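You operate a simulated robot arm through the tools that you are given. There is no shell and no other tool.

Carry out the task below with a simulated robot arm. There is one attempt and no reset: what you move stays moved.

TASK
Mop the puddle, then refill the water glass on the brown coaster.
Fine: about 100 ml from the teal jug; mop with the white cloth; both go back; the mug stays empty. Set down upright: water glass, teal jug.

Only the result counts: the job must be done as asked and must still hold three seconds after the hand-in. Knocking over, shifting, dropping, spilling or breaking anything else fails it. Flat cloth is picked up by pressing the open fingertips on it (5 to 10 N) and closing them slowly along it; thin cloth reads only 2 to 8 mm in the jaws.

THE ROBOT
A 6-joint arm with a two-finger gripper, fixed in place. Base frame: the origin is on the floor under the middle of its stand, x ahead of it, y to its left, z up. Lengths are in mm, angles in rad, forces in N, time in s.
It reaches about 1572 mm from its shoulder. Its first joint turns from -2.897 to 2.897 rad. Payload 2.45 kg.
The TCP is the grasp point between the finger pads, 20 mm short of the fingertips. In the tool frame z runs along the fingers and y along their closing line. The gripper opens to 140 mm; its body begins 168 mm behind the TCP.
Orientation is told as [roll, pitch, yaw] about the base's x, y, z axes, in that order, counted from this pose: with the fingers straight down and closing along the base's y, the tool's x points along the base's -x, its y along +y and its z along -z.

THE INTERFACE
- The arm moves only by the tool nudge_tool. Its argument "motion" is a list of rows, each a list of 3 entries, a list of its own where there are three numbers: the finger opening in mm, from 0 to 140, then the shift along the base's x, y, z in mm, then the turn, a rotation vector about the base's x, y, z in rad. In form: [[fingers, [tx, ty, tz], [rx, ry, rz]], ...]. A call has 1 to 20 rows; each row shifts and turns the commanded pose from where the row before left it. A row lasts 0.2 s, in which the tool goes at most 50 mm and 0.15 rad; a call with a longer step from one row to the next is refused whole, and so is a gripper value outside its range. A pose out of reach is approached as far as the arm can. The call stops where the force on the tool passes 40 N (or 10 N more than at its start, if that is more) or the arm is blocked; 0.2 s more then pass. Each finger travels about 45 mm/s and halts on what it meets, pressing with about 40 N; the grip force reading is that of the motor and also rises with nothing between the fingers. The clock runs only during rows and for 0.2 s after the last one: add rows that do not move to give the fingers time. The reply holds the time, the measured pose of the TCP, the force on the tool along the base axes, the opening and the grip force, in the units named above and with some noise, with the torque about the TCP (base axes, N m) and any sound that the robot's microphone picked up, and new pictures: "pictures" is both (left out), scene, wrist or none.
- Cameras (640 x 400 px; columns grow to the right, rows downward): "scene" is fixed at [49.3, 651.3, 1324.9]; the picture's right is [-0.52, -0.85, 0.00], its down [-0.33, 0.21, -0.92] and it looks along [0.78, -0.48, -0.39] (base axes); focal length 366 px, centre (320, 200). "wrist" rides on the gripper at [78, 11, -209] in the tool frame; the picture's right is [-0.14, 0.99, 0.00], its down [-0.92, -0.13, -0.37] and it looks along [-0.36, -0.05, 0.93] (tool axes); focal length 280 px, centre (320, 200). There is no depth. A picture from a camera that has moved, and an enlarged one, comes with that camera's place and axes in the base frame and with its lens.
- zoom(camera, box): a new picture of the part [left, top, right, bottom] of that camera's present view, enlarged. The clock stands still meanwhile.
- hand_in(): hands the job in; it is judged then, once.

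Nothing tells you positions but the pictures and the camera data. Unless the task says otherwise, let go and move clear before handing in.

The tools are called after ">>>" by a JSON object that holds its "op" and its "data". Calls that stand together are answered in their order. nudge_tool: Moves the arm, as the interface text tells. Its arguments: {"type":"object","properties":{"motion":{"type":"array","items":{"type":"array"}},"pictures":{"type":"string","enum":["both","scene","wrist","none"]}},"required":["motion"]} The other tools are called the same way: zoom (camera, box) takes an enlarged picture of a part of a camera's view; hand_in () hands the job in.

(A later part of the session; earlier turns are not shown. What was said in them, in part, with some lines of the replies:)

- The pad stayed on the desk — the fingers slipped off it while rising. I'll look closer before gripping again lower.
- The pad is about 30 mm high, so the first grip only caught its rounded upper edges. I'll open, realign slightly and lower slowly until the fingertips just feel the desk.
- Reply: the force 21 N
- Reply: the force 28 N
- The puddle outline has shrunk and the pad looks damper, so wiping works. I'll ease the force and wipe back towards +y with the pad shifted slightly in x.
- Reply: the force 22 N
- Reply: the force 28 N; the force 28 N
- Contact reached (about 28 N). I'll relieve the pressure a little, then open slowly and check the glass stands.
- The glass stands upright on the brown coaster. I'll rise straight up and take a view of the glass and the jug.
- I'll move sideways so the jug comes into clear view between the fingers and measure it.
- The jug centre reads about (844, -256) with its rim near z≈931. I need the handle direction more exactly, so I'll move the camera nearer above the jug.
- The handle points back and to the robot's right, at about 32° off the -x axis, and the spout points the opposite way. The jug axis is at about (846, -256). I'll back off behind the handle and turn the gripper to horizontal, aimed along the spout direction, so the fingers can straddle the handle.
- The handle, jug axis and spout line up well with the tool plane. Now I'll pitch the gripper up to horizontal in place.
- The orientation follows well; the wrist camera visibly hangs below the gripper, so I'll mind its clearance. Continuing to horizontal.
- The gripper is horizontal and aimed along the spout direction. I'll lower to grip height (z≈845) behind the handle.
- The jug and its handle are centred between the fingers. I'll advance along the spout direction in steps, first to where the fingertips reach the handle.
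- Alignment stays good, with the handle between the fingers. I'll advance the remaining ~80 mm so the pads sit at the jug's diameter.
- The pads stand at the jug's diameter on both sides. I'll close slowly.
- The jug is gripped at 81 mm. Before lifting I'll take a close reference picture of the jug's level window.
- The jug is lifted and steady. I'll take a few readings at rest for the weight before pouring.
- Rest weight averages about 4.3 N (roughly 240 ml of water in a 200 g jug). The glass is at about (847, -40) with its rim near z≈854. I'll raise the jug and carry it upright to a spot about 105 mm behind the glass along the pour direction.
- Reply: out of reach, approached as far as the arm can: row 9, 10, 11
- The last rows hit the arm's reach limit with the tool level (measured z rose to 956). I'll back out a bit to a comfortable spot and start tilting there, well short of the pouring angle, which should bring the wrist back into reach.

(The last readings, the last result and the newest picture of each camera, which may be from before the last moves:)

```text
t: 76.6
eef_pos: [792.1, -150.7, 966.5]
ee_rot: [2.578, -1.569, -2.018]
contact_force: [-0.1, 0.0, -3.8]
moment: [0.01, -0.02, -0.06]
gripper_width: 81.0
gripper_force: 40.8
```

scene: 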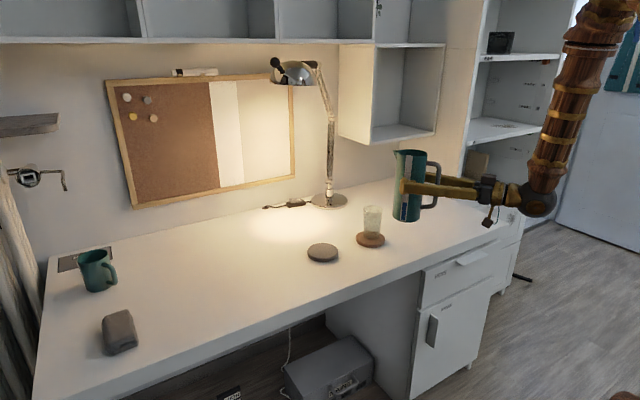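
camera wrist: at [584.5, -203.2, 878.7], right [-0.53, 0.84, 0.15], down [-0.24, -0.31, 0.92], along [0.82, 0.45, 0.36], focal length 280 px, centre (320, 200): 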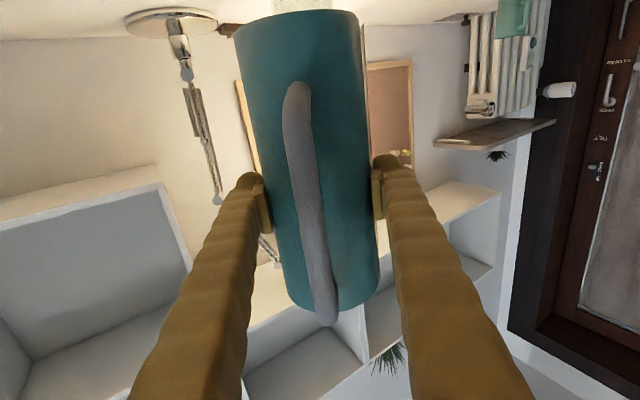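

Here the arm follows again. I'll tilt the jug forward about 40°, far below the point where water reaches the lip, keeping the TCP fixed.

>>> {"op": "nudge_tool", "data": {"motion": [[65, [0, 0, 0], [-0.037, 0.0594, 0]], [65, [0, 0, 0], [-0.053, 0.0848, 0]], [65, [0, 0, 0], [-0.053, 0.0848, 0]], [65, [0, 0, 0], [-0.053, 0.0848, 0]], [65, [0, 0, 0], [-0.053, 0.0848, 0]], [65, [0, 0, 0], [-0.053, 0.0848, 0]], [65, [0, 0, 0], [-0.053, 0.0848, 0]], [65, [0, 0, 0], [0, 0, 0]]], "pictures": "both"}}

>>> {"op": "zoom", "data": {"camera": "scene", "box": [320, 100, 480, 260]}}

```text
t: 78.4
eef_pos: [792.5, -150.5, 966.7]
ee_rot: [0.002, -0.904, 0.556]
contact_force: [-0.2, 0.2, -4.4]
moment: [0.05, -0.07, -0.05]
gripper_width: 81.1
gripper_force: 39.7
camera wrist: at [607.7, -254.6, 1033.9], right [-0.45, 0.89, 0.11], down [0.31, 0.04, 0.95], along [0.84, 0.46, -0.29], focal length 280 px, centre (320, 200)
```

scene: 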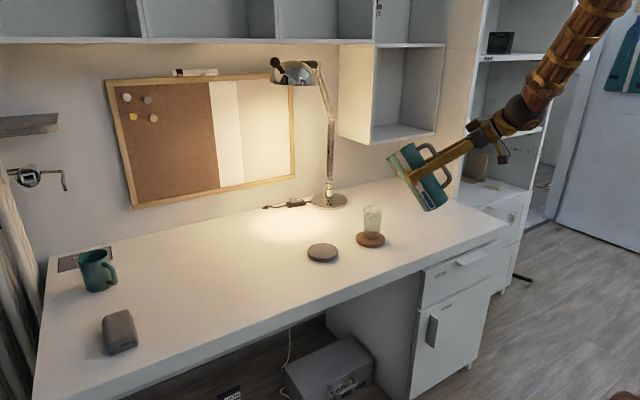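
wrist: 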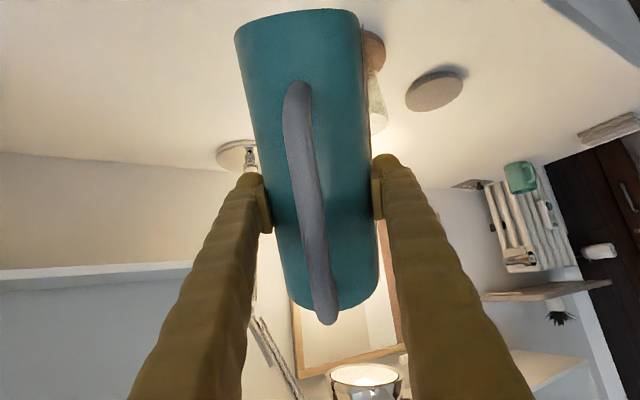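

```text
2.50 times, centred on (400, 180) of scene
camera zoom: at [49.3, 651.3, 1324.9], right [-0.52, -0.85, 0.0], down [-0.33, 0.21, -0.92], along [0.78, -0.48, -0.39], focal length 916 px, centre (120, 250)
```

zoom: 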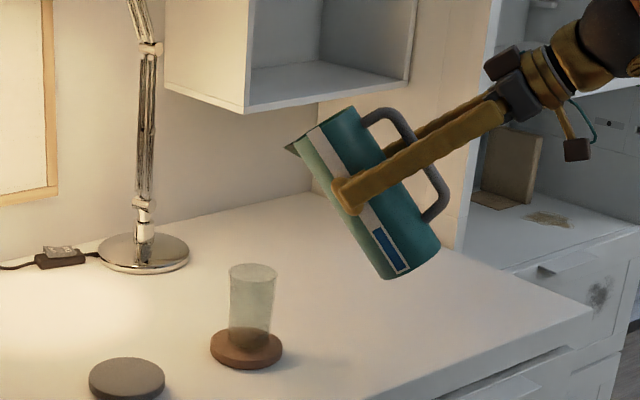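

The jug holds firmly and nothing spills. Now I'll move to the pour position behind the glass.

>>> {"op": "nudge_tool", "data": {"motion": [[65, [-9, 14, -6], [0, 0, 0]], [65, [-9, 14, -7], [0, 0, 0]], [65, [-9, 14, -7], [0, 0, 0]], [65, [-7.5, 13, -6], [0, 0, 0]], [65, [0, 0, 0], [0, 0, 0]], [65, [0, 0, 0], [0, 0, 0]]], "pictures": "both"}}

>>> {"op": "zoom", "data": {"camera": "scene", "box": [320, 120, 480, 260]}}

```text
t: 79.8
eef_pos: [758.7, -96.2, 939.6]
ee_rot: [0.003, -0.901, 0.556]
contact_force: [0.2, 0.2, -4.5]
moment: [0.03, -0.07, -0.01]
gripper_width: 80.8
gripper_force: 40.2
camera wrist: at [573.0, -200.2, 1007.6], right [-0.45, 0.89, 0.11], down [0.31, 0.04, 0.95], along [0.84, 0.46, -0.29], focal length 280 px, centre (320, 200)
```

scene: 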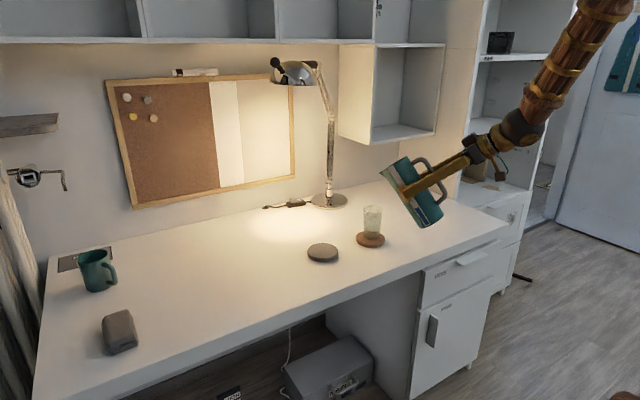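
wrist: 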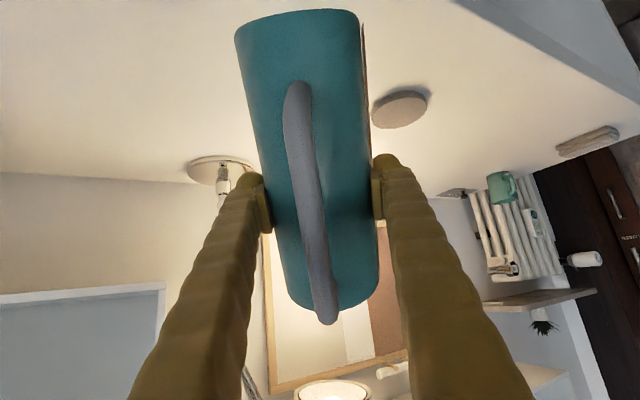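

```text
2.86 times, centred on (400, 190) of scene
camera zoom: at [49.3, 651.3, 1324.9], right [-0.52, -0.85, 0.0], down [-0.33, 0.21, -0.92], along [0.78, -0.48, -0.39], focal length 1046 px, centre (91, 229)
```

zoom: 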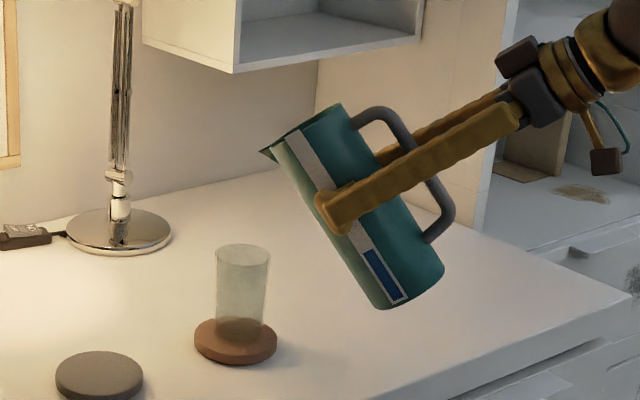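

The lip's predicted place matches the picture within a few mm. I'll move 10 mm forward and tilt on to about 68°, still below the pouring angle, then check the spout against the glass.

>>> {"op": "nudge_tool", "data": {"motion": [[65, [4.2, 2.6, 0], [-0.0424, 0.0678, 0]], [65, [4.3, 2.7, 0], [-0.0424, 0.0678, 0]], [65, [0, 0, 0], [-0.0424, 0.0678, 0]], [65, [0, 0, 0], [-0.0424, 0.0678, 0]], [65, [0, 0, 0], [-0.0424, 0.0678, 0]], [65, [0, 0, 0], [-0.0424, 0.0678, 0]], [65, [0, 0, 0], [0, 0, 0]]], "pictures": "both"}}

>>> {"op": "zoom", "data": {"camera": "scene", "box": [340, 160, 460, 260]}}

```text
t: 81.4
eef_pos: [766.0, -91.3, 940.4]
ee_rot: [-0.001, -0.423, 0.559]
contact_force: [0.1, -0.8, -4.0]
moment: [0.08, -0.07, 0.01]
gripper_width: 80.8
gripper_force: 39.9
camera wrist: at [628.2, -165.3, 1098.3], right [-0.42, 0.91, 0.06], down [0.65, 0.26, 0.71], along [0.63, 0.34, -0.7], focal length 280 px, centre (320, 200)
```

scene: 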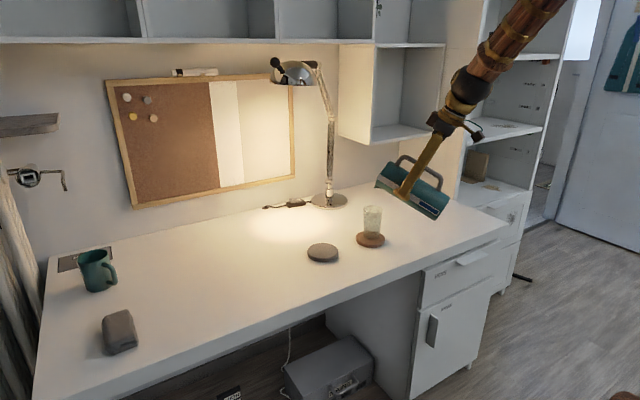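
wrist: 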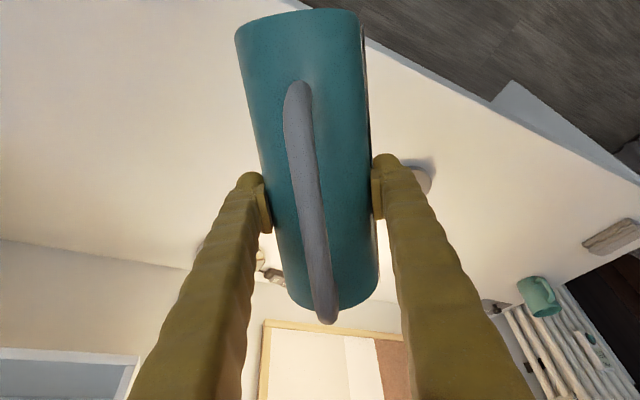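

```text
4.00 times, centred on (400, 210) of scene
camera zoom: at [49.3, 651.3, 1324.9], right [-0.52, -0.85, 0.0], down [-0.33, 0.21, -0.92], along [0.78, -0.48, -0.39], focal length 1465 px, centre (0, 160)
```

zoom: 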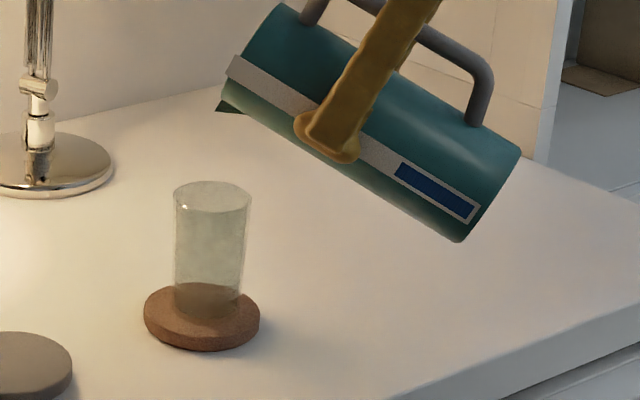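

The spout tip is right over the glass mouth. I'll lower 12 mm and creep the tilt up towards 74°, then check for flow.

>>> {"op": "nudge_tool", "data": {"motion": [[65, [0, 0, -6], [-0.0254, 0.0407, 0]], [65, [0, 0, -6], [-0.0254, 0.0407, 0]], [65, [0, 0, 0], [-0.0254, 0.0407, 0]], [65, [0, 0, 0], [0, 0, 0]]], "pictures": "scene"}}

>>> {"op": "zoom", "data": {"camera": "scene", "box": [340, 160, 460, 260]}}

```text
t: 82.4
eef_pos: [766.6, -90.6, 928.3]
ee_rot: [0.0, -0.277, 0.558]
contact_force: [0.6, 0.3, -4.1]
moment: [0.03, -0.08, 0.01]
gripper_width: 81.1
gripper_force: 39.5
```

scene: 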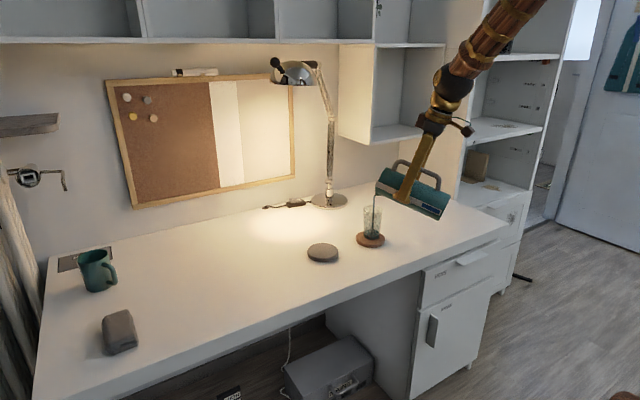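

```text
4.00 times, centred on (400, 210) of scene
camera zoom: at [49.3, 651.3, 1324.9], right [-0.52, -0.85, 0.0], down [-0.33, 0.21, -0.92], along [0.78, -0.48, -0.39], focal length 1465 px, centre (0, 160)
```

zoom: 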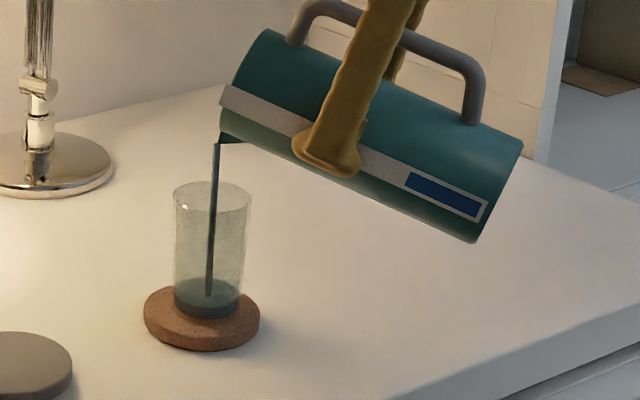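

Water is flowing cleanly into the middle of the glass. I'll hold this tilt briefly and watch.

>>> {"op": "nudge_tool", "data": {"motion": [[65, [0, 0, 0], [0, 0, 0]]], "pictures": "none"}}

>>> {"op": "zoom", "data": {"camera": "scene", "box": [340, 160, 460, 260]}}

```text
t: 82.8
eef_pos: [767.0, -91.8, 927.6]
ee_rot: [-0.001, -0.279, 0.559]
contact_force: [-0.2, -0.3, -3.7]
moment: [0.06, -0.06, 0.01]
gripper_width: 80.7
gripper_force: 39.6
```

```text
4.00 times, centred on (400, 210) of scene
camera zoom: at [49.3, 651.3, 1324.9], right [-0.52, -0.85, 0.0], down [-0.33, 0.21, -0.92], along [0.78, -0.48, -0.39], focal length 1465 px, centre (0, 160)
```

zoom: 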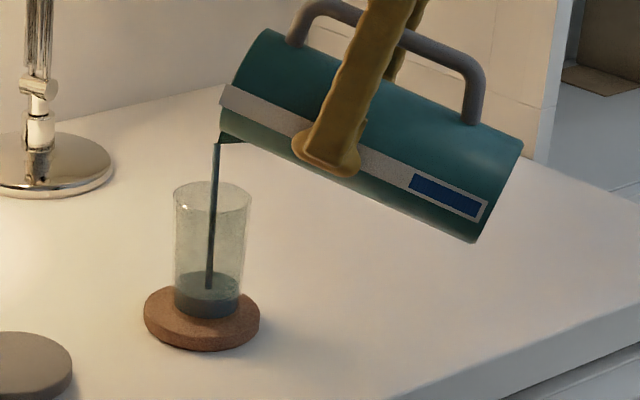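

The level is rising steadily. I'll look closer at the glass and keep holding in short steps.

>>> {"op": "zoom", "data": {"camera": "scene", "box": [350, 195, 410, 255]}}

>>> {"op": "nudge_tool", "data": {"motion": [[65, [0, 0, 0], [0, 0, 0]]], "pictures": "none"}}

>>> {"op": "zoom", "data": {"camera": "scene", "box": [350, 195, 410, 255]}}

```text
6.67 times, centred on (380, 225) of scene
camera zoom: at [49.3, 651.3, 1324.9], right [-0.52, -0.85, 0.0], down [-0.33, 0.21, -0.92], along [0.78, -0.48, -0.39], focal length 2442 px, centre (-80, 33)
```

zoom: 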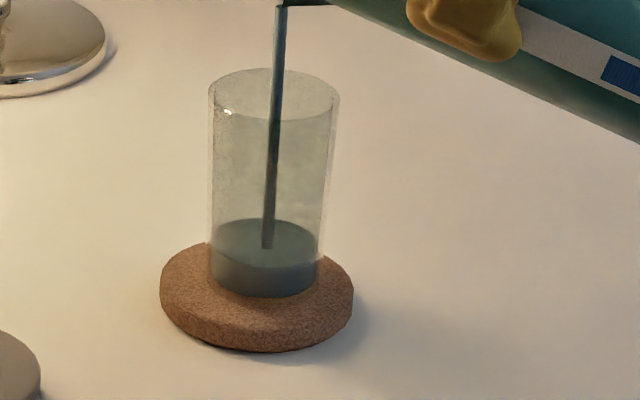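

```text
t: 83.2
eef_pos: [765.9, -91.1, 928.7]
ee_rot: [0.001, -0.28, 0.56]
contact_force: [-0.3, -0.8, -3.1]
moment: [0.04, -0.08, -0.01]
gripper_width: 80.6
gripper_force: 39.7
```

```text
6.67 times, centred on (380, 225) of scene
camera zoom: at [49.3, 651.3, 1324.9], right [-0.52, -0.85, 0.0], down [-0.33, 0.21, -0.92], along [0.78, -0.48, -0.39], focal length 2442 px, centre (-80, 33)
```

zoom: 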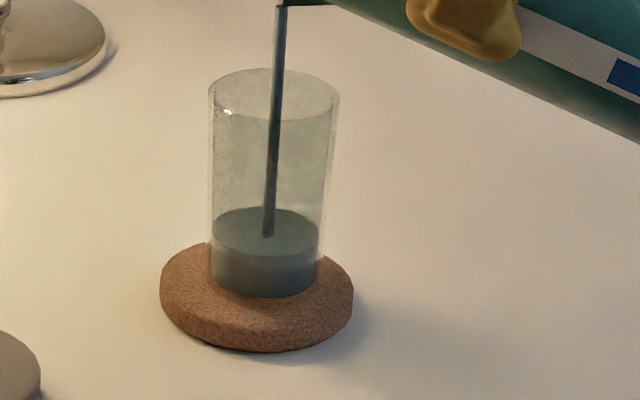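

The stream still falls centrally; I estimate about 45–50 ml so far, rising roughly 12 ml per 0.4 s. I'll hold a bit longer.

>>> {"op": "nudge_tool", "data": {"motion": [[65, [0, 0, 0], [0, 0, 0]], [65, [0, 0, 0], [0, 0, 0]]], "pictures": "none"}}

>>> {"op": "zoom", "data": {"camera": "scene", "box": [350, 195, 410, 255]}}

```text
t: 83.8
eef_pos: [767.1, -91.2, 928.4]
ee_rot: [0.0, -0.279, 0.561]
contact_force: [-0.1, 0.0, -4.1]
moment: [0.03, -0.09, -0.01]
gripper_width: 80.7
gripper_force: 41.3
```

```text
6.67 times, centred on (380, 225) of scene
camera zoom: at [49.3, 651.3, 1324.9], right [-0.52, -0.85, 0.0], down [-0.33, 0.21, -0.92], along [0.78, -0.48, -0.39], focal length 2442 px, centre (-80, 33)
```

zoom: 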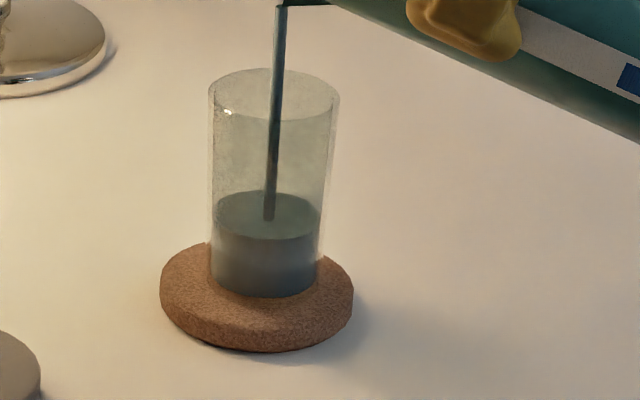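

About 66 ml by the level now. I'll hold for another short step and check again.

>>> {"op": "nudge_tool", "data": {"motion": [[65, [0, 0, 0], [0, 0, 0]], [65, [0, 0, 0], [0, 0, 0]]], "pictures": "none"}}

>>> {"op": "zoom", "data": {"camera": "scene", "box": [350, 195, 410, 255]}}

>>> {"op": "zoom", "data": {"camera": "scene", "box": [340, 160, 460, 260]}}

```text
t: 84.4
eef_pos: [767.4, -91.0, 927.7]
ee_rot: [0.001, -0.28, 0.56]
contact_force: [-0.6, -0.2, -4.0]
moment: [0.08, -0.05, 0.01]
gripper_width: 81.0
gripper_force: 39.9
```

```text
6.67 times, centred on (380, 225) of scene
camera zoom: at [49.3, 651.3, 1324.9], right [-0.52, -0.85, 0.0], down [-0.33, 0.21, -0.92], along [0.78, -0.48, -0.39], focal length 2442 px, centre (-80, 33)
```

zoom: 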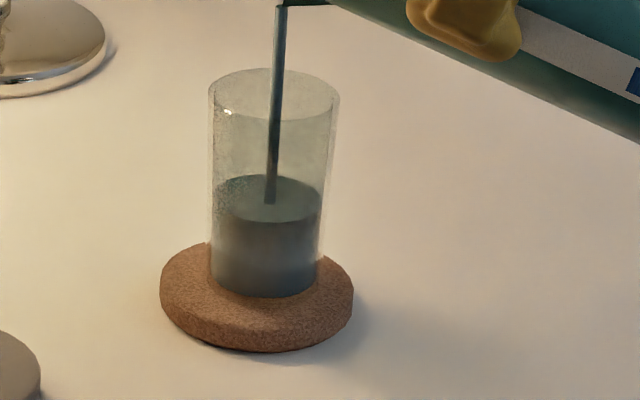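

```text
4.00 times, centred on (400, 210) of scene
camera zoom: at [49.3, 651.3, 1324.9], right [-0.52, -0.85, 0.0], down [-0.33, 0.21, -0.92], along [0.78, -0.48, -0.39], focal length 1465 px, centre (0, 160)
```

zoom: 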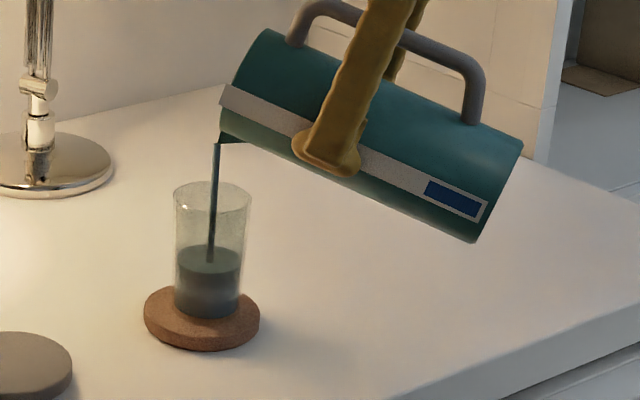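

The level suggests about 85 ml now, and the jug's window agrees (about a third less). I'll hold one more row and then tilt back promptly.

>>> {"op": "nudge_tool", "data": {"motion": [[65, [0, 0, 0], [0, 0, 0]], [65, [0, 0, 0], [0.0742, -0.1187, 0]], [65, [0, 0, 0], [0.0742, -0.1187, 0]], [65, [0, 0, 0], [0.0742, -0.1187, 0]], [65, [0, 0, 0], [0.0742, -0.1187, 0]], [65, [0, 0, 0], [0, 0, 0]], [65, [0, 0, 0], [0, 0, 0]]], "pictures": "both"}}

>>> {"op": "zoom", "data": {"camera": "scene", "box": [350, 195, 410, 255]}}

>>> {"op": "zoom", "data": {"camera": "scene", "box": [340, 140, 460, 240]}}

```text
t: 86.0
eef_pos: [767.9, -90.8, 928.3]
ee_rot: [0.001, -0.84, 0.556]
contact_force: [0.2, -0.6, -3.8]
moment: [0.07, -0.05, 0.03]
gripper_width: 80.8
gripper_force: 40.2
camera wrist: at [585.7, -191.6, 1009.3], right [-0.45, 0.89, 0.1], down [0.36, 0.07, 0.93], along [0.82, 0.45, -0.35], focal length 280 px, centre (320, 200)
```

scene: 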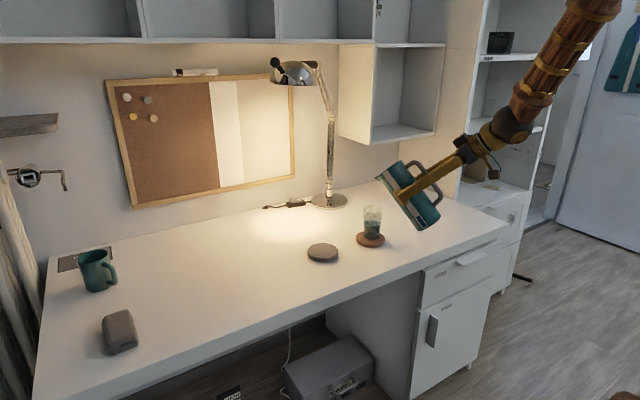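
wrist: 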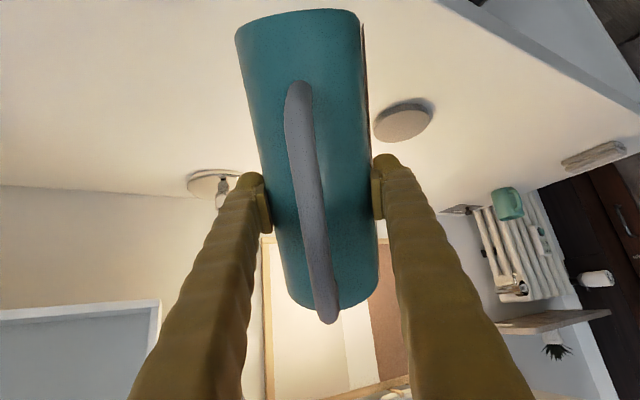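

```text
6.67 times, centred on (380, 225) of scene
camera zoom: at [49.3, 651.3, 1324.9], right [-0.52, -0.85, 0.0], down [-0.33, 0.21, -0.92], along [0.78, -0.48, -0.39], focal length 2442 px, centre (-80, 33)
```

zoom: 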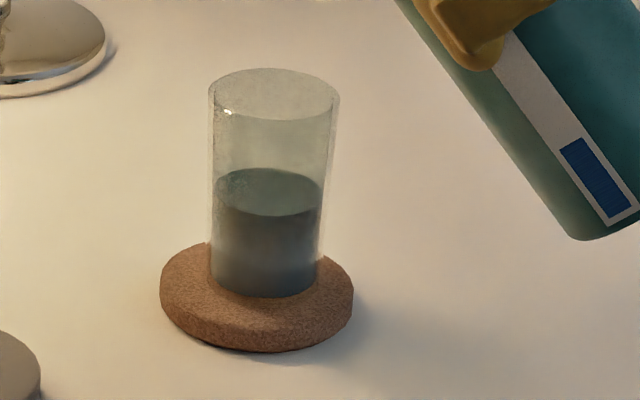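

```text
4.00 times, centred on (400, 190) of scene
camera zoom: at [49.3, 651.3, 1324.9], right [-0.52, -0.85, 0.0], down [-0.33, 0.21, -0.92], along [0.78, -0.48, -0.39], focal length 1465 px, centre (0, 240)
```

zoom: 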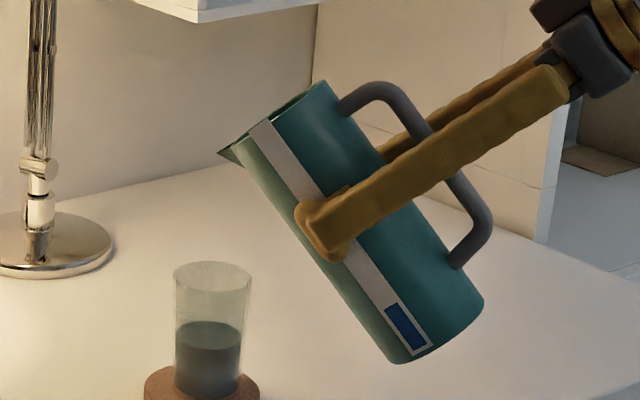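

The flow has stopped with the level near 44 mm deep, about 90 ml by my estimate. I'll check the jug's weight with several rest readings before deciding on a top-up.

>>> {"op": "nudge_tool", "data": {"motion": [[65, [0, 0, 0], [0, 0, 0]]], "pictures": "none"}}

>>> {"op": "nudge_tool", "data": {"motion": [[65, [0, 0, 0], [0, 0, 0]]], "pictures": "none"}}

>>> {"op": "nudge_tool", "data": {"motion": [[65, [0, 0, 0], [0, 0, 0]]], "pictures": "none"}}

>>> {"op": "nudge_tool", "data": {"motion": [[65, [0, 0, 0], [0, 0, 0]]], "pictures": "none"}}

>>> {"op": "nudge_tool", "data": {"motion": [[65, [0, 0, 0], [0, 0, 0]]], "pictures": "none"}}

>>> {"op": "nudge_tool", "data": {"motion": [[65, [0, 0, 0], [0, 0, 0]]], "pictures": "none"}}

>>> {"op": "nudge_tool", "data": {"motion": [[65, [0, 0, 0], [0, 0, 0]]], "pictures": "none"}}

>>> {"op": "nudge_tool", "data": {"motion": [[65, [0, 0, 0], [0, 0, 0]]], "pictures": "none"}}

>>> {"op": "zoom", "data": {"camera": "scene", "box": [360, 205, 400, 250]}}

```text
t: 86.4
eef_pos: [767.1, -90.5, 927.9]
ee_rot: [0.0, -0.839, 0.558]
contact_force: [0.1, 0.0, -3.9]
moment: [0.08, -0.06, -0.02]
gripper_width: 80.8
gripper_force: 40.2
```

```text
t: 86.8
eef_pos: [767.7, -90.1, 927.5]
ee_rot: [0.002, -0.838, 0.56]
contact_force: [-0.9, 0.3, -3.6]
moment: [0.0, -0.05, -0.01]
gripper_width: 80.7
gripper_force: 40.5
```

```text
t: 87.2
eef_pos: [766.2, -90.3, 928.0]
ee_rot: [0.001, -0.839, 0.558]
contact_force: [-0.5, -0.1, -3.4]
moment: [0.05, -0.06, 0.0]
gripper_width: 80.8
gripper_force: 40.0
```

```text
t: 87.6
eef_pos: [767.3, -91.2, 927.4]
ee_rot: [0.002, -0.836, 0.559]
contact_force: [0.1, 0.6, -2.9]
moment: [0.04, -0.1, 0.01]
gripper_width: 80.6
gripper_force: 40.2
```

```text
t: 88.0
eef_pos: [767.2, -90.4, 928.4]
ee_rot: [0.003, -0.838, 0.558]
contact_force: [0.5, -0.7, -2.2]
moment: [0.07, -0.12, 0.02]
gripper_width: 80.9
gripper_force: 40.1
```

```text
t: 88.4
eef_pos: [767.3, -90.3, 928.1]
ee_rot: [0.0, -0.836, 0.559]
contact_force: [-0.7, -0.3, -4.0]
moment: [0.01, -0.09, -0.01]
gripper_width: 80.7
gripper_force: 40.2
```

```text
t: 88.8
eef_pos: [768.0, -91.0, 928.0]
ee_rot: [0.001, -0.839, 0.559]
contact_force: [-1.1, -0.6, -4.1]
moment: [0.03, -0.05, 0.01]
gripper_width: 80.5
gripper_force: 40.1
```

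```text
t: 89.2
eef_pos: [766.7, -91.2, 927.4]
ee_rot: [0.003, -0.839, 0.558]
contact_force: [-0.4, -0.5, -3.3]
moment: [0.05, -0.09, 0.0]
gripper_width: 80.6
gripper_force: 40.1
```

```text
8.89 times, centred on (380, 228) of scene
camera zoom: at [49.3, 651.3, 1324.9], right [-0.52, -0.85, 0.0], down [-0.33, 0.21, -0.92], along [0.78, -0.48, -0.39], focal length 3256 px, centre (-213, -44)
```

zoom: 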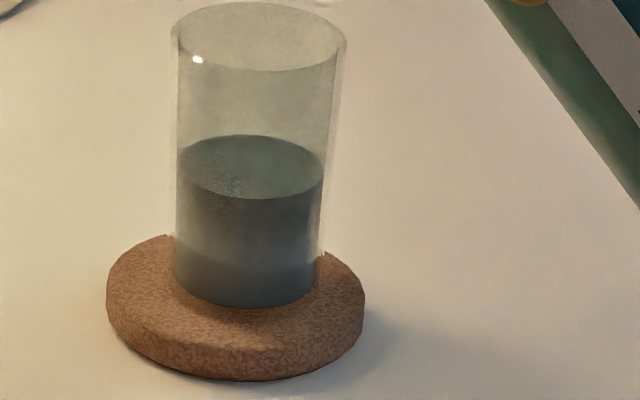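

Weight change gives about 84 ml (noisy), the window about 88 ml and the level about 93 ml, so I'm probably near 90. I'll add a very short pulse by tilting briefly to 74° and straight back.

>>> {"op": "nudge_tool", "data": {"motion": [[65, [0, 0, 0], [-0.0733, 0.1172, 0]], [65, [0, 0, 0], [-0.0733, 0.1172, 0]], [65, [0, 0, 0], [-0.0733, 0.1172, 0]], [65, [0, 0, 0], [-0.0768, 0.1229, 0]], [65, [0, 0, 0], [0.0768, -0.1229, 0]], [65, [0, 0, 0], [0.0733, -0.1172, 0]], [65, [0, 0, 0], [0.0733, -0.1172, 0]], [65, [0, 0, 0], [0.0733, -0.1172, 0]], [65, [0, 0, 0], [0, 0, 0]], [65, [0, 0, 0], [0, 0, 0]]], "pictures": "scene"}}

>>> {"op": "zoom", "data": {"camera": "scene", "box": [360, 205, 400, 250]}}

>>> {"op": "zoom", "data": {"camera": "scene", "box": [340, 140, 460, 240]}}

```text
t: 91.4
eef_pos: [766.6, -91.1, 928.3]
ee_rot: [0.002, -0.84, 0.556]
contact_force: [-0.1, -0.6, -4.0]
moment: [0.01, -0.05, 0.0]
gripper_width: 80.7
gripper_force: 39.8
```

scene: 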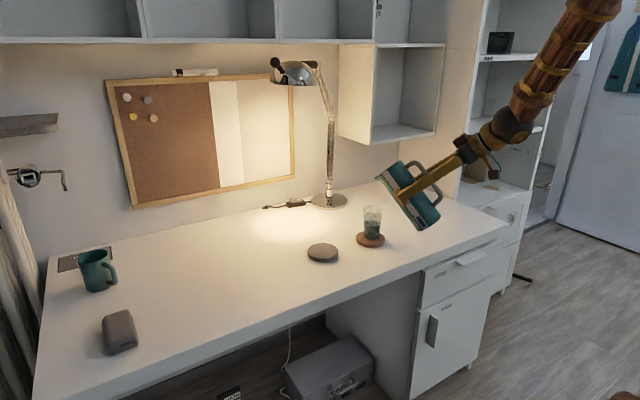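

```text
8.89 times, centred on (380, 228) of scene
camera zoom: at [49.3, 651.3, 1324.9], right [-0.52, -0.85, 0.0], down [-0.33, 0.21, -0.92], along [0.78, -0.48, -0.39], focal length 3256 px, centre (-213, -44)
```

zoom: 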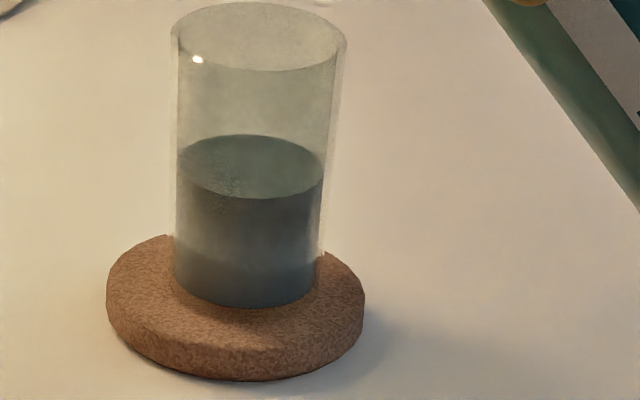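

```text
4.00 times, centred on (400, 190) of scene
camera zoom: at [49.3, 651.3, 1324.9], right [-0.52, -0.85, 0.0], down [-0.33, 0.21, -0.92], along [0.78, -0.48, -0.39], focal length 1465 px, centre (0, 240)
```

zoom: 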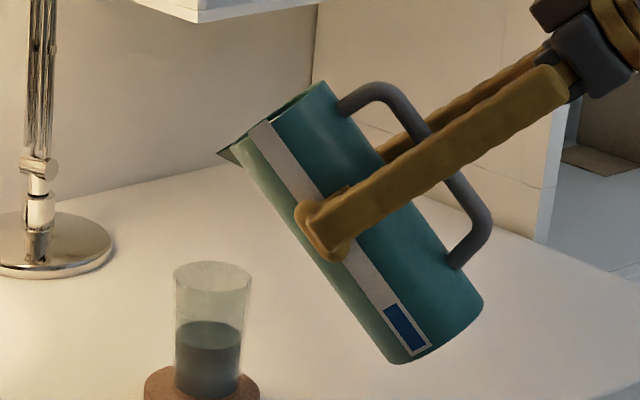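

The level hasn't changed, so that pulse was too short. I'll tilt again to 74°, look right away and then tilt back.

>>> {"op": "nudge_tool", "data": {"motion": [[65, [0, 0, 0], [-0.0733, 0.1172, 0]], [65, [0, 0, 0], [-0.0733, 0.1172, 0]], [65, [0, 0, 0], [-0.0733, 0.1172, 0]], [65, [0, 0, 0], [-0.0768, 0.1229, 0]]], "pictures": "none"}}

>>> {"op": "zoom", "data": {"camera": "scene", "box": [350, 175, 410, 250]}}

```text
t: 92.4
eef_pos: [768.2, -89.4, 926.5]
ee_rot: [-0.001, -0.277, 0.558]
contact_force: [0.1, 0.0, -2.9]
moment: [0.05, -0.06, 0.0]
gripper_width: 80.8
gripper_force: 39.8
```

```text
5.33 times, centred on (380, 212) of scene
camera zoom: at [49.3, 651.3, 1324.9], right [-0.52, -0.85, 0.0], down [-0.33, 0.21, -0.92], along [0.78, -0.48, -0.39], focal length 1953 px, centre (0, 133)
```

zoom: 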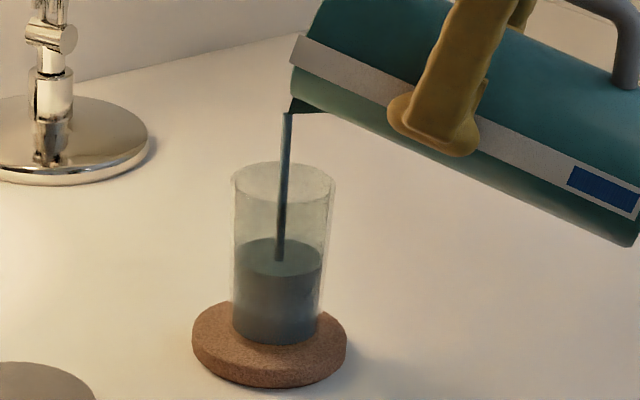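

A thin stream is running and has added a few ml. I'll tilt back now and keep the jug well back from the pouring angle.

>>> {"op": "nudge_tool", "data": {"motion": [[65, [0, 0, 0], [0.0768, -0.1229, 0]], [65, [0, 0, 0], [0.0733, -0.1172, 0]], [65, [0, 0, 0], [0.0733, -0.1172, 0]], [65, [0, 0, 0], [0.0733, -0.1172, 0]], [65, [0, 0, 0], [0, 0, 0]], [65, [0, 0, 0], [0, 0, 0]]], "pictures": "scene"}}

>>> {"op": "zoom", "data": {"camera": "scene", "box": [360, 205, 400, 250]}}

>>> {"op": "zoom", "data": {"camera": "scene", "box": [340, 140, 460, 240]}}

```text
t: 93.8
eef_pos: [767.2, -90.9, 928.3]
ee_rot: [0.003, -0.84, 0.557]
contact_force: [0.8, 0.6, -3.1]
moment: [0.06, -0.06, 0.01]
gripper_width: 80.6
gripper_force: 40.0
```

scene: 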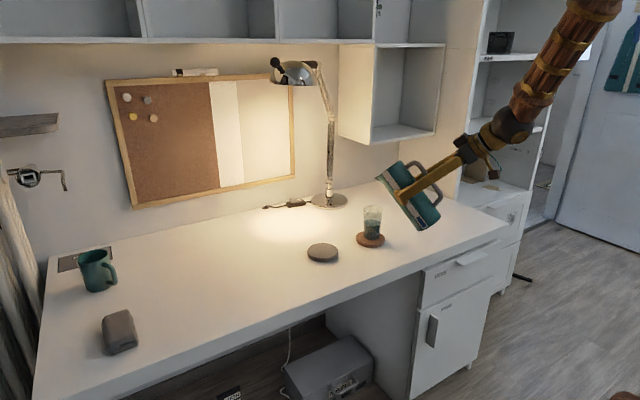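

```text
8.89 times, centred on (380, 228) of scene
camera zoom: at [49.3, 651.3, 1324.9], right [-0.52, -0.85, 0.0], down [-0.33, 0.21, -0.92], along [0.78, -0.48, -0.39], focal length 3256 px, centre (-213, -44)
```

zoom: 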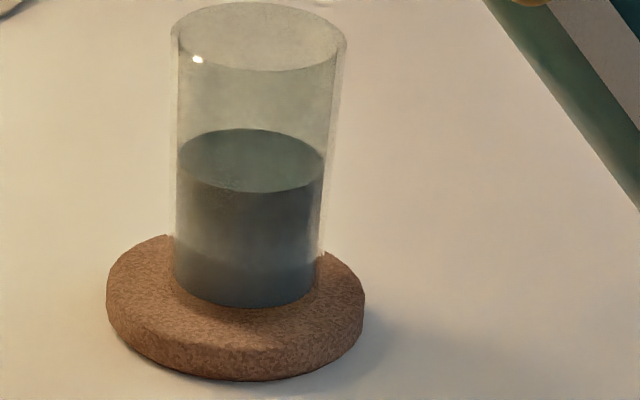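

```text
4.00 times, centred on (400, 190) of scene
camera zoom: at [49.3, 651.3, 1324.9], right [-0.52, -0.85, 0.0], down [-0.33, 0.21, -0.92], along [0.78, -0.48, -0.39], focal length 1465 px, centre (0, 240)
```

zoom: 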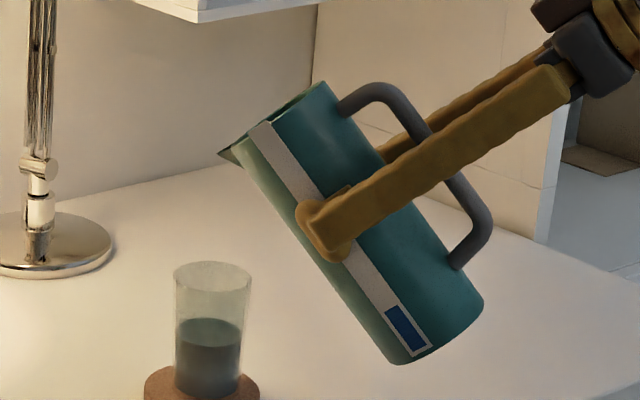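

The level now reads about 47 mm deep, close to 100 ml. I'll carry the jug back: first clear of the glass, then upright.

>>> {"op": "nudge_tool", "data": {"motion": [[65, [6, -14, 12], [0, 0, 0]], [65, [10, -23, 14], [0, 0, 0]], [65, [10, -23, 12], [0, 0, 0]], [65, [0, 0, 0], [0, 0, 0]], [65, [0, 0, 0], [0.0778, -0.1245, 0]], [65, [0, 0, 0], [0.0778, -0.1245, 0]], [65, [0, 0, 0], [0.0778, -0.1245, 0]], [65, [0, 0, 0], [0.0778, -0.1245, 0]], [65, [0, 0, 0], [0.0778, -0.1245, 0]], [65, [0, 0, 0], [0, 0, 0]], [65, [0, 0, 0], [0, 0, 0]]], "pictures": "both"}}

```text
t: 96.2
eef_pos: [793.8, -150.8, 966.1]
ee_rot: [2.934, -1.57, -2.376]
contact_force: [0.5, -1.0, -3.1]
moment: [0.0, -0.03, 0.0]
gripper_width: 80.9
gripper_force: 39.9
camera wrist: at [610.4, -252.6, 887.4], right [-0.53, 0.84, 0.14], down [-0.25, -0.31, 0.92], along [0.81, 0.45, 0.37], focal length 280 px, centre (320, 200)
```

scene: 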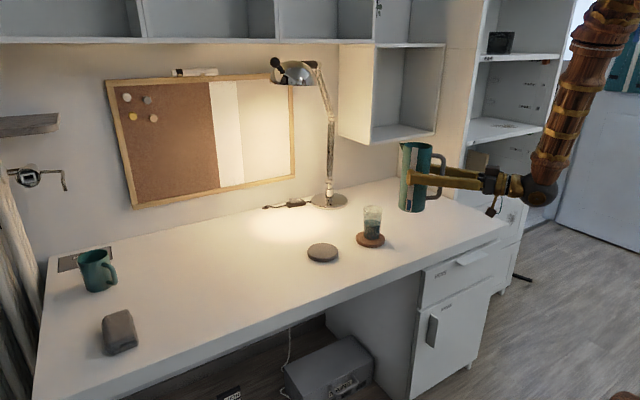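
wrist: 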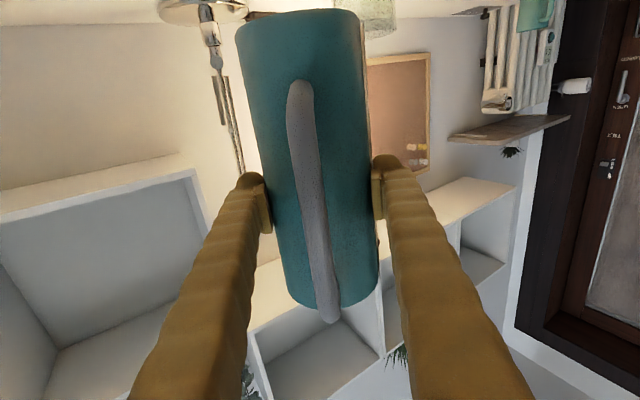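

The jug is upright again. I'll carry it back above its original place.

>>> {"op": "nudge_tool", "data": {"motion": [[65, [8, -17, 0], [0, 0, 0]], [65, [12, -25, 0], [0, 0, 0]], [65, [12, -25, 0], [0, 0, 0]], [65, [12, -25, 0], [0, 0, 0]], [65, [7.5, -15.9, 0], [0, 0, 0]], [65, [0, 0, 0], [0, 0, 0]], [65, [0, 0, -25], [0, 0, 0]], [65, [0, 0, -30], [0, 0, 0]], [65, [0, 0, -30], [0, 0, 0]], [65, [0, 0, -20], [0, 0, 0]], [65, [0, 0, 0], [0, 0, 0]]], "pictures": "both"}}

>>> {"op": "nudge_tool", "data": {"motion": [[65, [0, 0, 0], [0, 0, 0]]], "pictures": "none"}}

>>> {"op": "nudge_tool", "data": {"motion": [[65, [0, 0, 0], [0, 0, 0]]], "pictures": "none"}}

>>> {"op": "nudge_tool", "data": {"motion": [[65, [0, 0, 0], [0, 0, 0]]], "pictures": "none"}}

>>> {"op": "nudge_tool", "data": {"motion": [[65, [0, 0, 0], [0, 0, 0]]], "pictures": "none"}}

>>> {"op": "nudge_tool", "data": {"motion": [[65, [0, 0, 0], [0, 0, 0]]], "pictures": "none"}}

>>> {"op": "nudge_tool", "data": {"motion": [[65, [0, 0, 0], [0, 0, 0]]], "pictures": "none"}}

```text
t: 98.6
eef_pos: [845.2, -258.3, 860.3]
ee_rot: [2.73, -1.57, -2.17]
contact_force: [-0.8, 0.4, -3.4]
moment: [0.02, -0.04, 0.0]
gripper_width: 80.8
gripper_force: 40.0
camera wrist: at [661.6, -360.7, 782.0], right [-0.53, 0.84, 0.14], down [-0.25, -0.31, 0.92], along [0.81, 0.45, 0.37], focal length 280 px, centre (320, 200)
```

scene: 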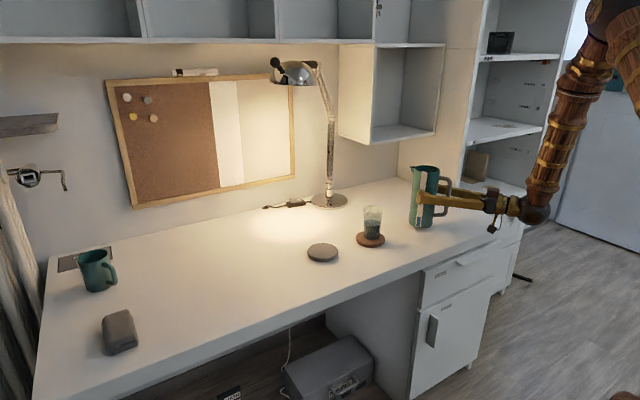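
wrist: 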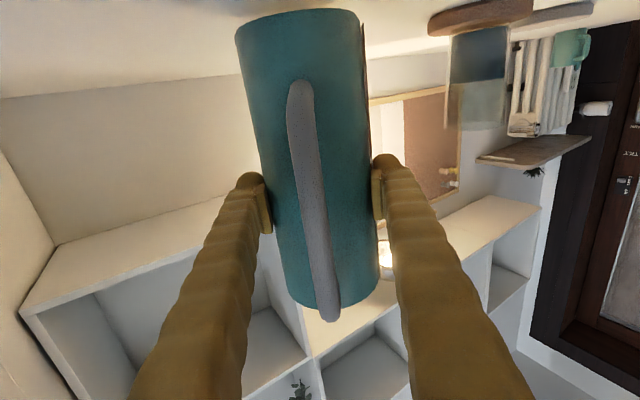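

```text
t: 99.0
eef_pos: [843.3, -258.2, 860.3]
ee_rot: [2.725, -1.569, -2.166]
contact_force: [0.1, -1.2, -4.1]
moment: [0.02, -0.01, -0.02]
gripper_width: 80.5
gripper_force: 40.0
```

```text
t: 99.4
eef_pos: [844.6, -259.8, 861.8]
ee_rot: [2.736, -1.571, -2.175]
contact_force: [-0.3, 0.4, -4.1]
moment: [0.01, 0.01, -0.01]
gripper_width: 80.8
gripper_force: 40.4
```

```text
t: 99.8
eef_pos: [844.5, -259.3, 862.1]
ee_rot: [2.718, -1.569, -2.162]
contact_force: [0.6, 0.9, -2.8]
moment: [0.0, -0.01, 0.03]
gripper_width: 80.5
gripper_force: 40.2
```

```text
t: 100.2
eef_pos: [844.1, -258.9, 861.4]
ee_rot: [2.709, -1.569, -2.151]
contact_force: [-0.3, -0.7, -3.8]
moment: [-0.02, 0.0, 0.0]
gripper_width: 80.6
gripper_force: 39.7
```

```text
t: 100.6
eef_pos: [844.1, -259.0, 860.2]
ee_rot: [2.718, -1.57, -2.159]
contact_force: [-0.2, 0.4, -3.6]
moment: [0.01, -0.06, 0.01]
gripper_width: 81.0
gripper_force: 39.9
```

```text
t: 101.0
eef_pos: [845.4, -258.9, 860.5]
ee_rot: [2.723, -1.57, -2.164]
contact_force: [0.4, 0.2, -3.2]
moment: [0.0, -0.01, 0.0]
gripper_width: 80.5
gripper_force: 40.1
```

The jug is just above its place. I'll lower it the last bit until the base touches.

>>> {"op": "nudge_tool", "data": {"motion": [[65, [0, 0, -5], [0, 0, 0]], [65, [0, 0, -4], [0, 0, 0]], [65, [0, 0, -2], [0, 0, 0]], [65, [0, 0, 0], [0, 0, 0]]], "pictures": "none"}}

>>> {"op": "nudge_tool", "data": {"motion": [[65, [0, 0, -1], [0, 0, 0]], [65, [0, 0, 0], [0, 0, 0]]], "pictures": "none"}}

```text
t: 102.0
eef_pos: [844.8, -258.1, 849.5]
ee_rot: [2.717, -1.569, -2.16]
contact_force: [-0.2, -0.1, -3.2]
moment: [0.03, -0.01, 0.01]
gripper_width: 80.5
gripper_force: 40.1
```

```text
t: 102.6
eef_pos: [844.8, -259.0, 848.9]
ee_rot: [2.727, -1.568, -2.166]
contact_force: [-0.3, -1.1, -3.2]
moment: [-0.01, 0.01, 0.04]
gripper_width: 80.6
gripper_force: 40.2
```

>>> {"op": "nudge_tool", "data": {"motion": [[65, [0, 0, -0.7], [0, 0, 0]], [65, [0, 0, 0], [0, 0, 0]]], "pictures": "none"}}

```text
t: 103.2
eef_pos: [844.1, -257.8, 847.5]
ee_rot: [2.724, -1.569, -2.165]
contact_force: [0.1, -0.5, -3.0]
moment: [-0.02, -0.02, -0.03]
gripper_width: 80.8
gripper_force: 40.0
```

>>> {"op": "nudge_tool", "data": {"motion": [[65, [0, 0, -0.7], [0, 0, 0]], [65, [0, 0, 0], [0, 0, 0]]], "pictures": "none"}}

```text
t: 103.8
eef_pos: [844.5, -259.0, 848.0]
ee_rot: [2.879, -1.57, -2.322]
contact_force: [0.2, 0.2, 0.7]
moment: [0.03, -0.07, 0.01]
gripper_width: 80.7
gripper_force: 40.2
```

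The base now carries the weight. I'll compare the level window, then open slowly.

>>> {"op": "zoom", "data": {"camera": "scene", "box": [395, 160, 455, 240]}}

>>> {"op": "nudge_tool", "data": {"motion": [[82, [0, 0, 0], [0, 0, 0]], [84, [0, 0, 0], [0, 0, 0]], [88, [0, 0, 0], [0, 0, 0]], [96, [0, 0, 0], [0, 0, 0]], [108, [0, 0, 0], [0, 0, 0]], [122, [0, 0, 0], [0, 0, 0]], [136, [0, 0, 0], [0, 0, 0]], [140, [0, 0, 0], [0, 0, 0]], [140, [0, 0, 0], [0, 0, 0]]], "pictures": "both"}}

>>> {"op": "zoom", "data": {"camera": "scene", "box": [395, 160, 455, 240]}}

```text
5.00 times, centred on (425, 200) of scene
camera zoom: at [49.3, 651.3, 1324.9], right [-0.52, -0.85, 0.0], down [-0.33, 0.21, -0.92], along [0.78, -0.48, -0.39], focal length 1831 px, centre (-205, 200)
```

zoom: 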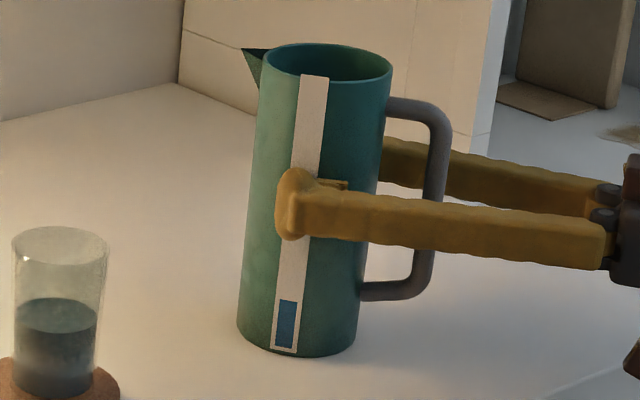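

```text
t: 105.8
eef_pos: [844.3, -259.2, 848.1]
ee_rot: [2.746, -1.571, -2.187]
contact_force: [0.3, -0.7, 0.1]
moment: [0.02, 0.0, 0.02]
gripper_width: 140.0
gripper_force: 0.2
camera wrist: at [662.2, -360.7, 769.5], right [-0.53, 0.84, 0.14], down [-0.25, -0.31, 0.92], along [0.81, 0.45, 0.37], focal length 280 px, centre (320, 200)
```

scene: 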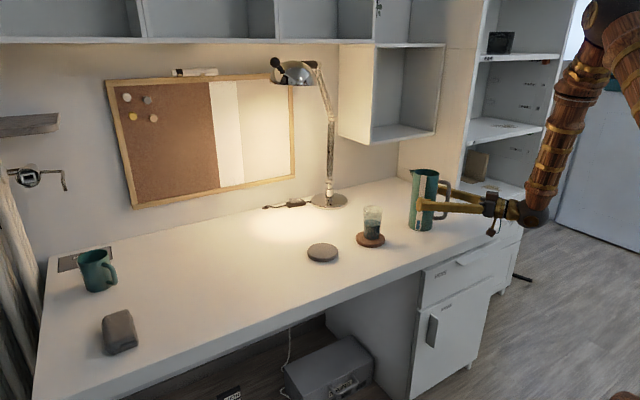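
wrist: 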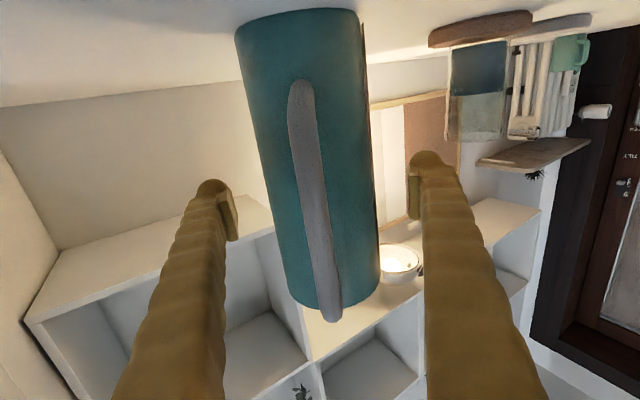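

```text
5.00 times, centred on (425, 200) of scene
camera zoom: at [49.3, 651.3, 1324.9], right [-0.52, -0.85, 0.0], down [-0.33, 0.21, -0.92], along [0.78, -0.48, -0.39], focal length 1831 px, centre (-205, 200)
```

zoom: 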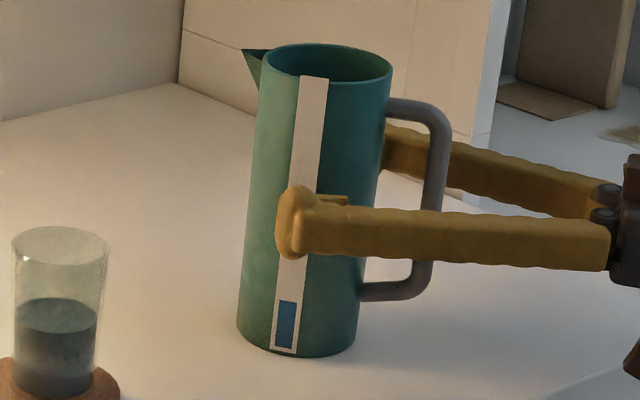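

By the window the level dropped about 22 mm, which is close to 100 ml, and the jug stands where it was. I'll withdraw straight back along the approach line.

>>> {"op": "nudge_tool", "data": {"motion": [[140, [-8.5, -5.3, 0], [0, 0, 0]], [140, [-17, -10.6, 0], [0, 0, 0]], [140, [-17, -10.6, 0], [0, 0, 0]], [140, [-17, -10.6, 0], [0, 0, 0]], [140, [-17, -10.6, 0], [0, 0, 0]], [140, [-25.4, -15.9, 0], [0, 0, 0]], [140, [-25.4, -15.9, 0], [0, 0, 0]], [140, [-25.4, -15.9, 0], [0, 0, 0]], [140, [-17, -10.6, 0], [0, 0, 0]], [140, [0, 0, 0], [0, 0, 0]]], "pictures": "both"}}

```text
t: 108.0
eef_pos: [675.5, -366.0, 848.2]
ee_rot: [2.73, -1.57, -2.17]
contact_force: [0.3, -0.1, 1.3]
moment: [-0.02, -0.02, -0.04]
gripper_width: 140.0
gripper_force: 0.1
camera wrist: at [492.9, -467.2, 769.7], right [-0.53, 0.84, 0.14], down [-0.25, -0.31, 0.92], along [0.81, 0.45, 0.37], focal length 280 px, centre (320, 200)
```

scene: 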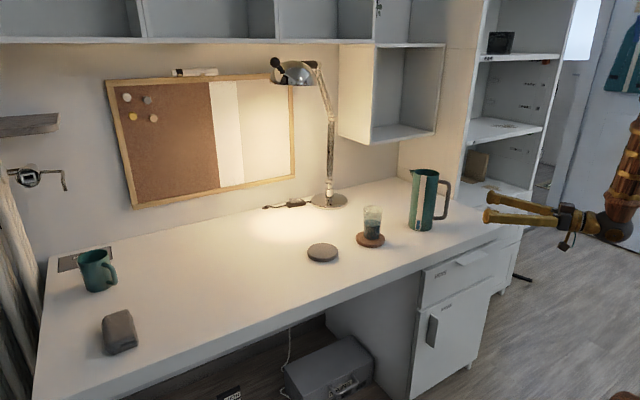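
wrist: 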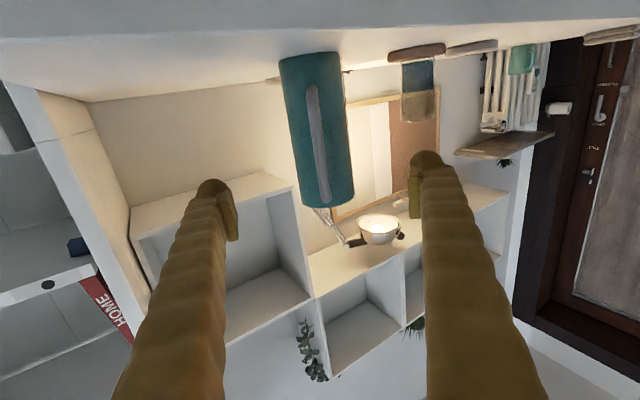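

The gripper is clear of the jug. I'll rise a bit and inspect the desk in close-up for any remains or drops.

>>> {"op": "nudge_tool", "data": {"motion": [[140, [0, 0, 40], [0, 0, 0]], [140, [0, 0, 40], [0, 0, 0]], [140, [0, 0, 40], [0, 0, 0]], [140, [0, 0, 40], [0, 0, 0]], [140, [0, 0, 0], [0, 0, 0]]], "pictures": "scene"}}

>>> {"op": "zoom", "data": {"camera": "scene", "box": [60, 230, 300, 380]}}

>>> {"op": "zoom", "data": {"camera": "scene", "box": [290, 150, 460, 270]}}

```text
t: 109.2
eef_pos: [675.2, -363.4, 1007.0]
ee_rot: [2.746, -1.571, -2.188]
contact_force: [-0.2, 0.4, -1.0]
moment: [0.01, 0.03, 0.0]
gripper_width: 139.8
gripper_force: 0.1
```

scene: 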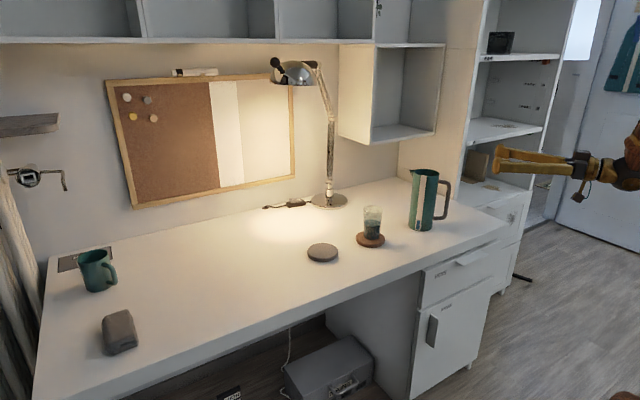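

```text
2.67 times, centred on (180, 305) of scene
camera zoom: at [49.3, 651.3, 1324.9], right [-0.52, -0.85, 0.0], down [-0.33, 0.21, -0.92], along [0.78, -0.48, -0.39], focal length 977 px, centre (693, -80)
```

zoom: 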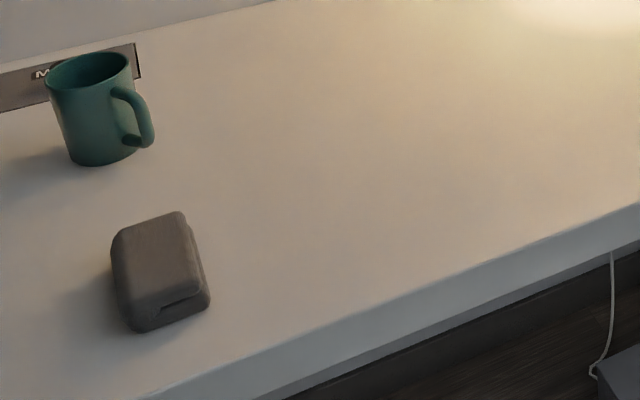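

```text
3.33 times, centred on (375, 210) of scene
camera zoom: at [49.3, 651.3, 1324.9], right [-0.52, -0.85, 0.0], down [-0.33, 0.21, -0.92], along [0.78, -0.48, -0.39], focal length 1221 px, centre (137, 167)
```

zoom: 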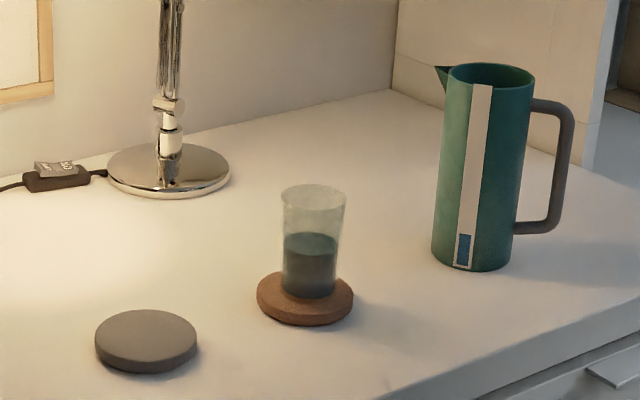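

The desk is dry, the cloth and jug are back in their places, and the glass stands upright on the brown coaster with about 100 ml. The mug is untouched and the gripper is clear, so I'm handing in.

>>> {"op": "hand_in", "data": {}}

```text
The job is handed in.
```

The puddle is mopped, and the water glass stands upright on the brown coaster with about 100 ml in it. I've handed the job in and don't have the verdict.

- **Puddle:** I wiped it up with the white cloth. Close-up pictures show no trace left on the desk, and the cloth is back where it lay.
- **Glass:** it was empty and standing off the coaster, so I moved it onto the brown coaster before pouring. I saw no drops around it.
- **Amount:** both the water level in the glass and the jug's level window point to about 100 ml. The drop in the jug's weight gave a rougher figure of 84 ml, give or take about 20.
- **Jug:** it is back in its place, upright, within about 2 mm of where it started.
- **Mug:** I never touched it, and it stays empty.

The gripper is open and clear of everything.
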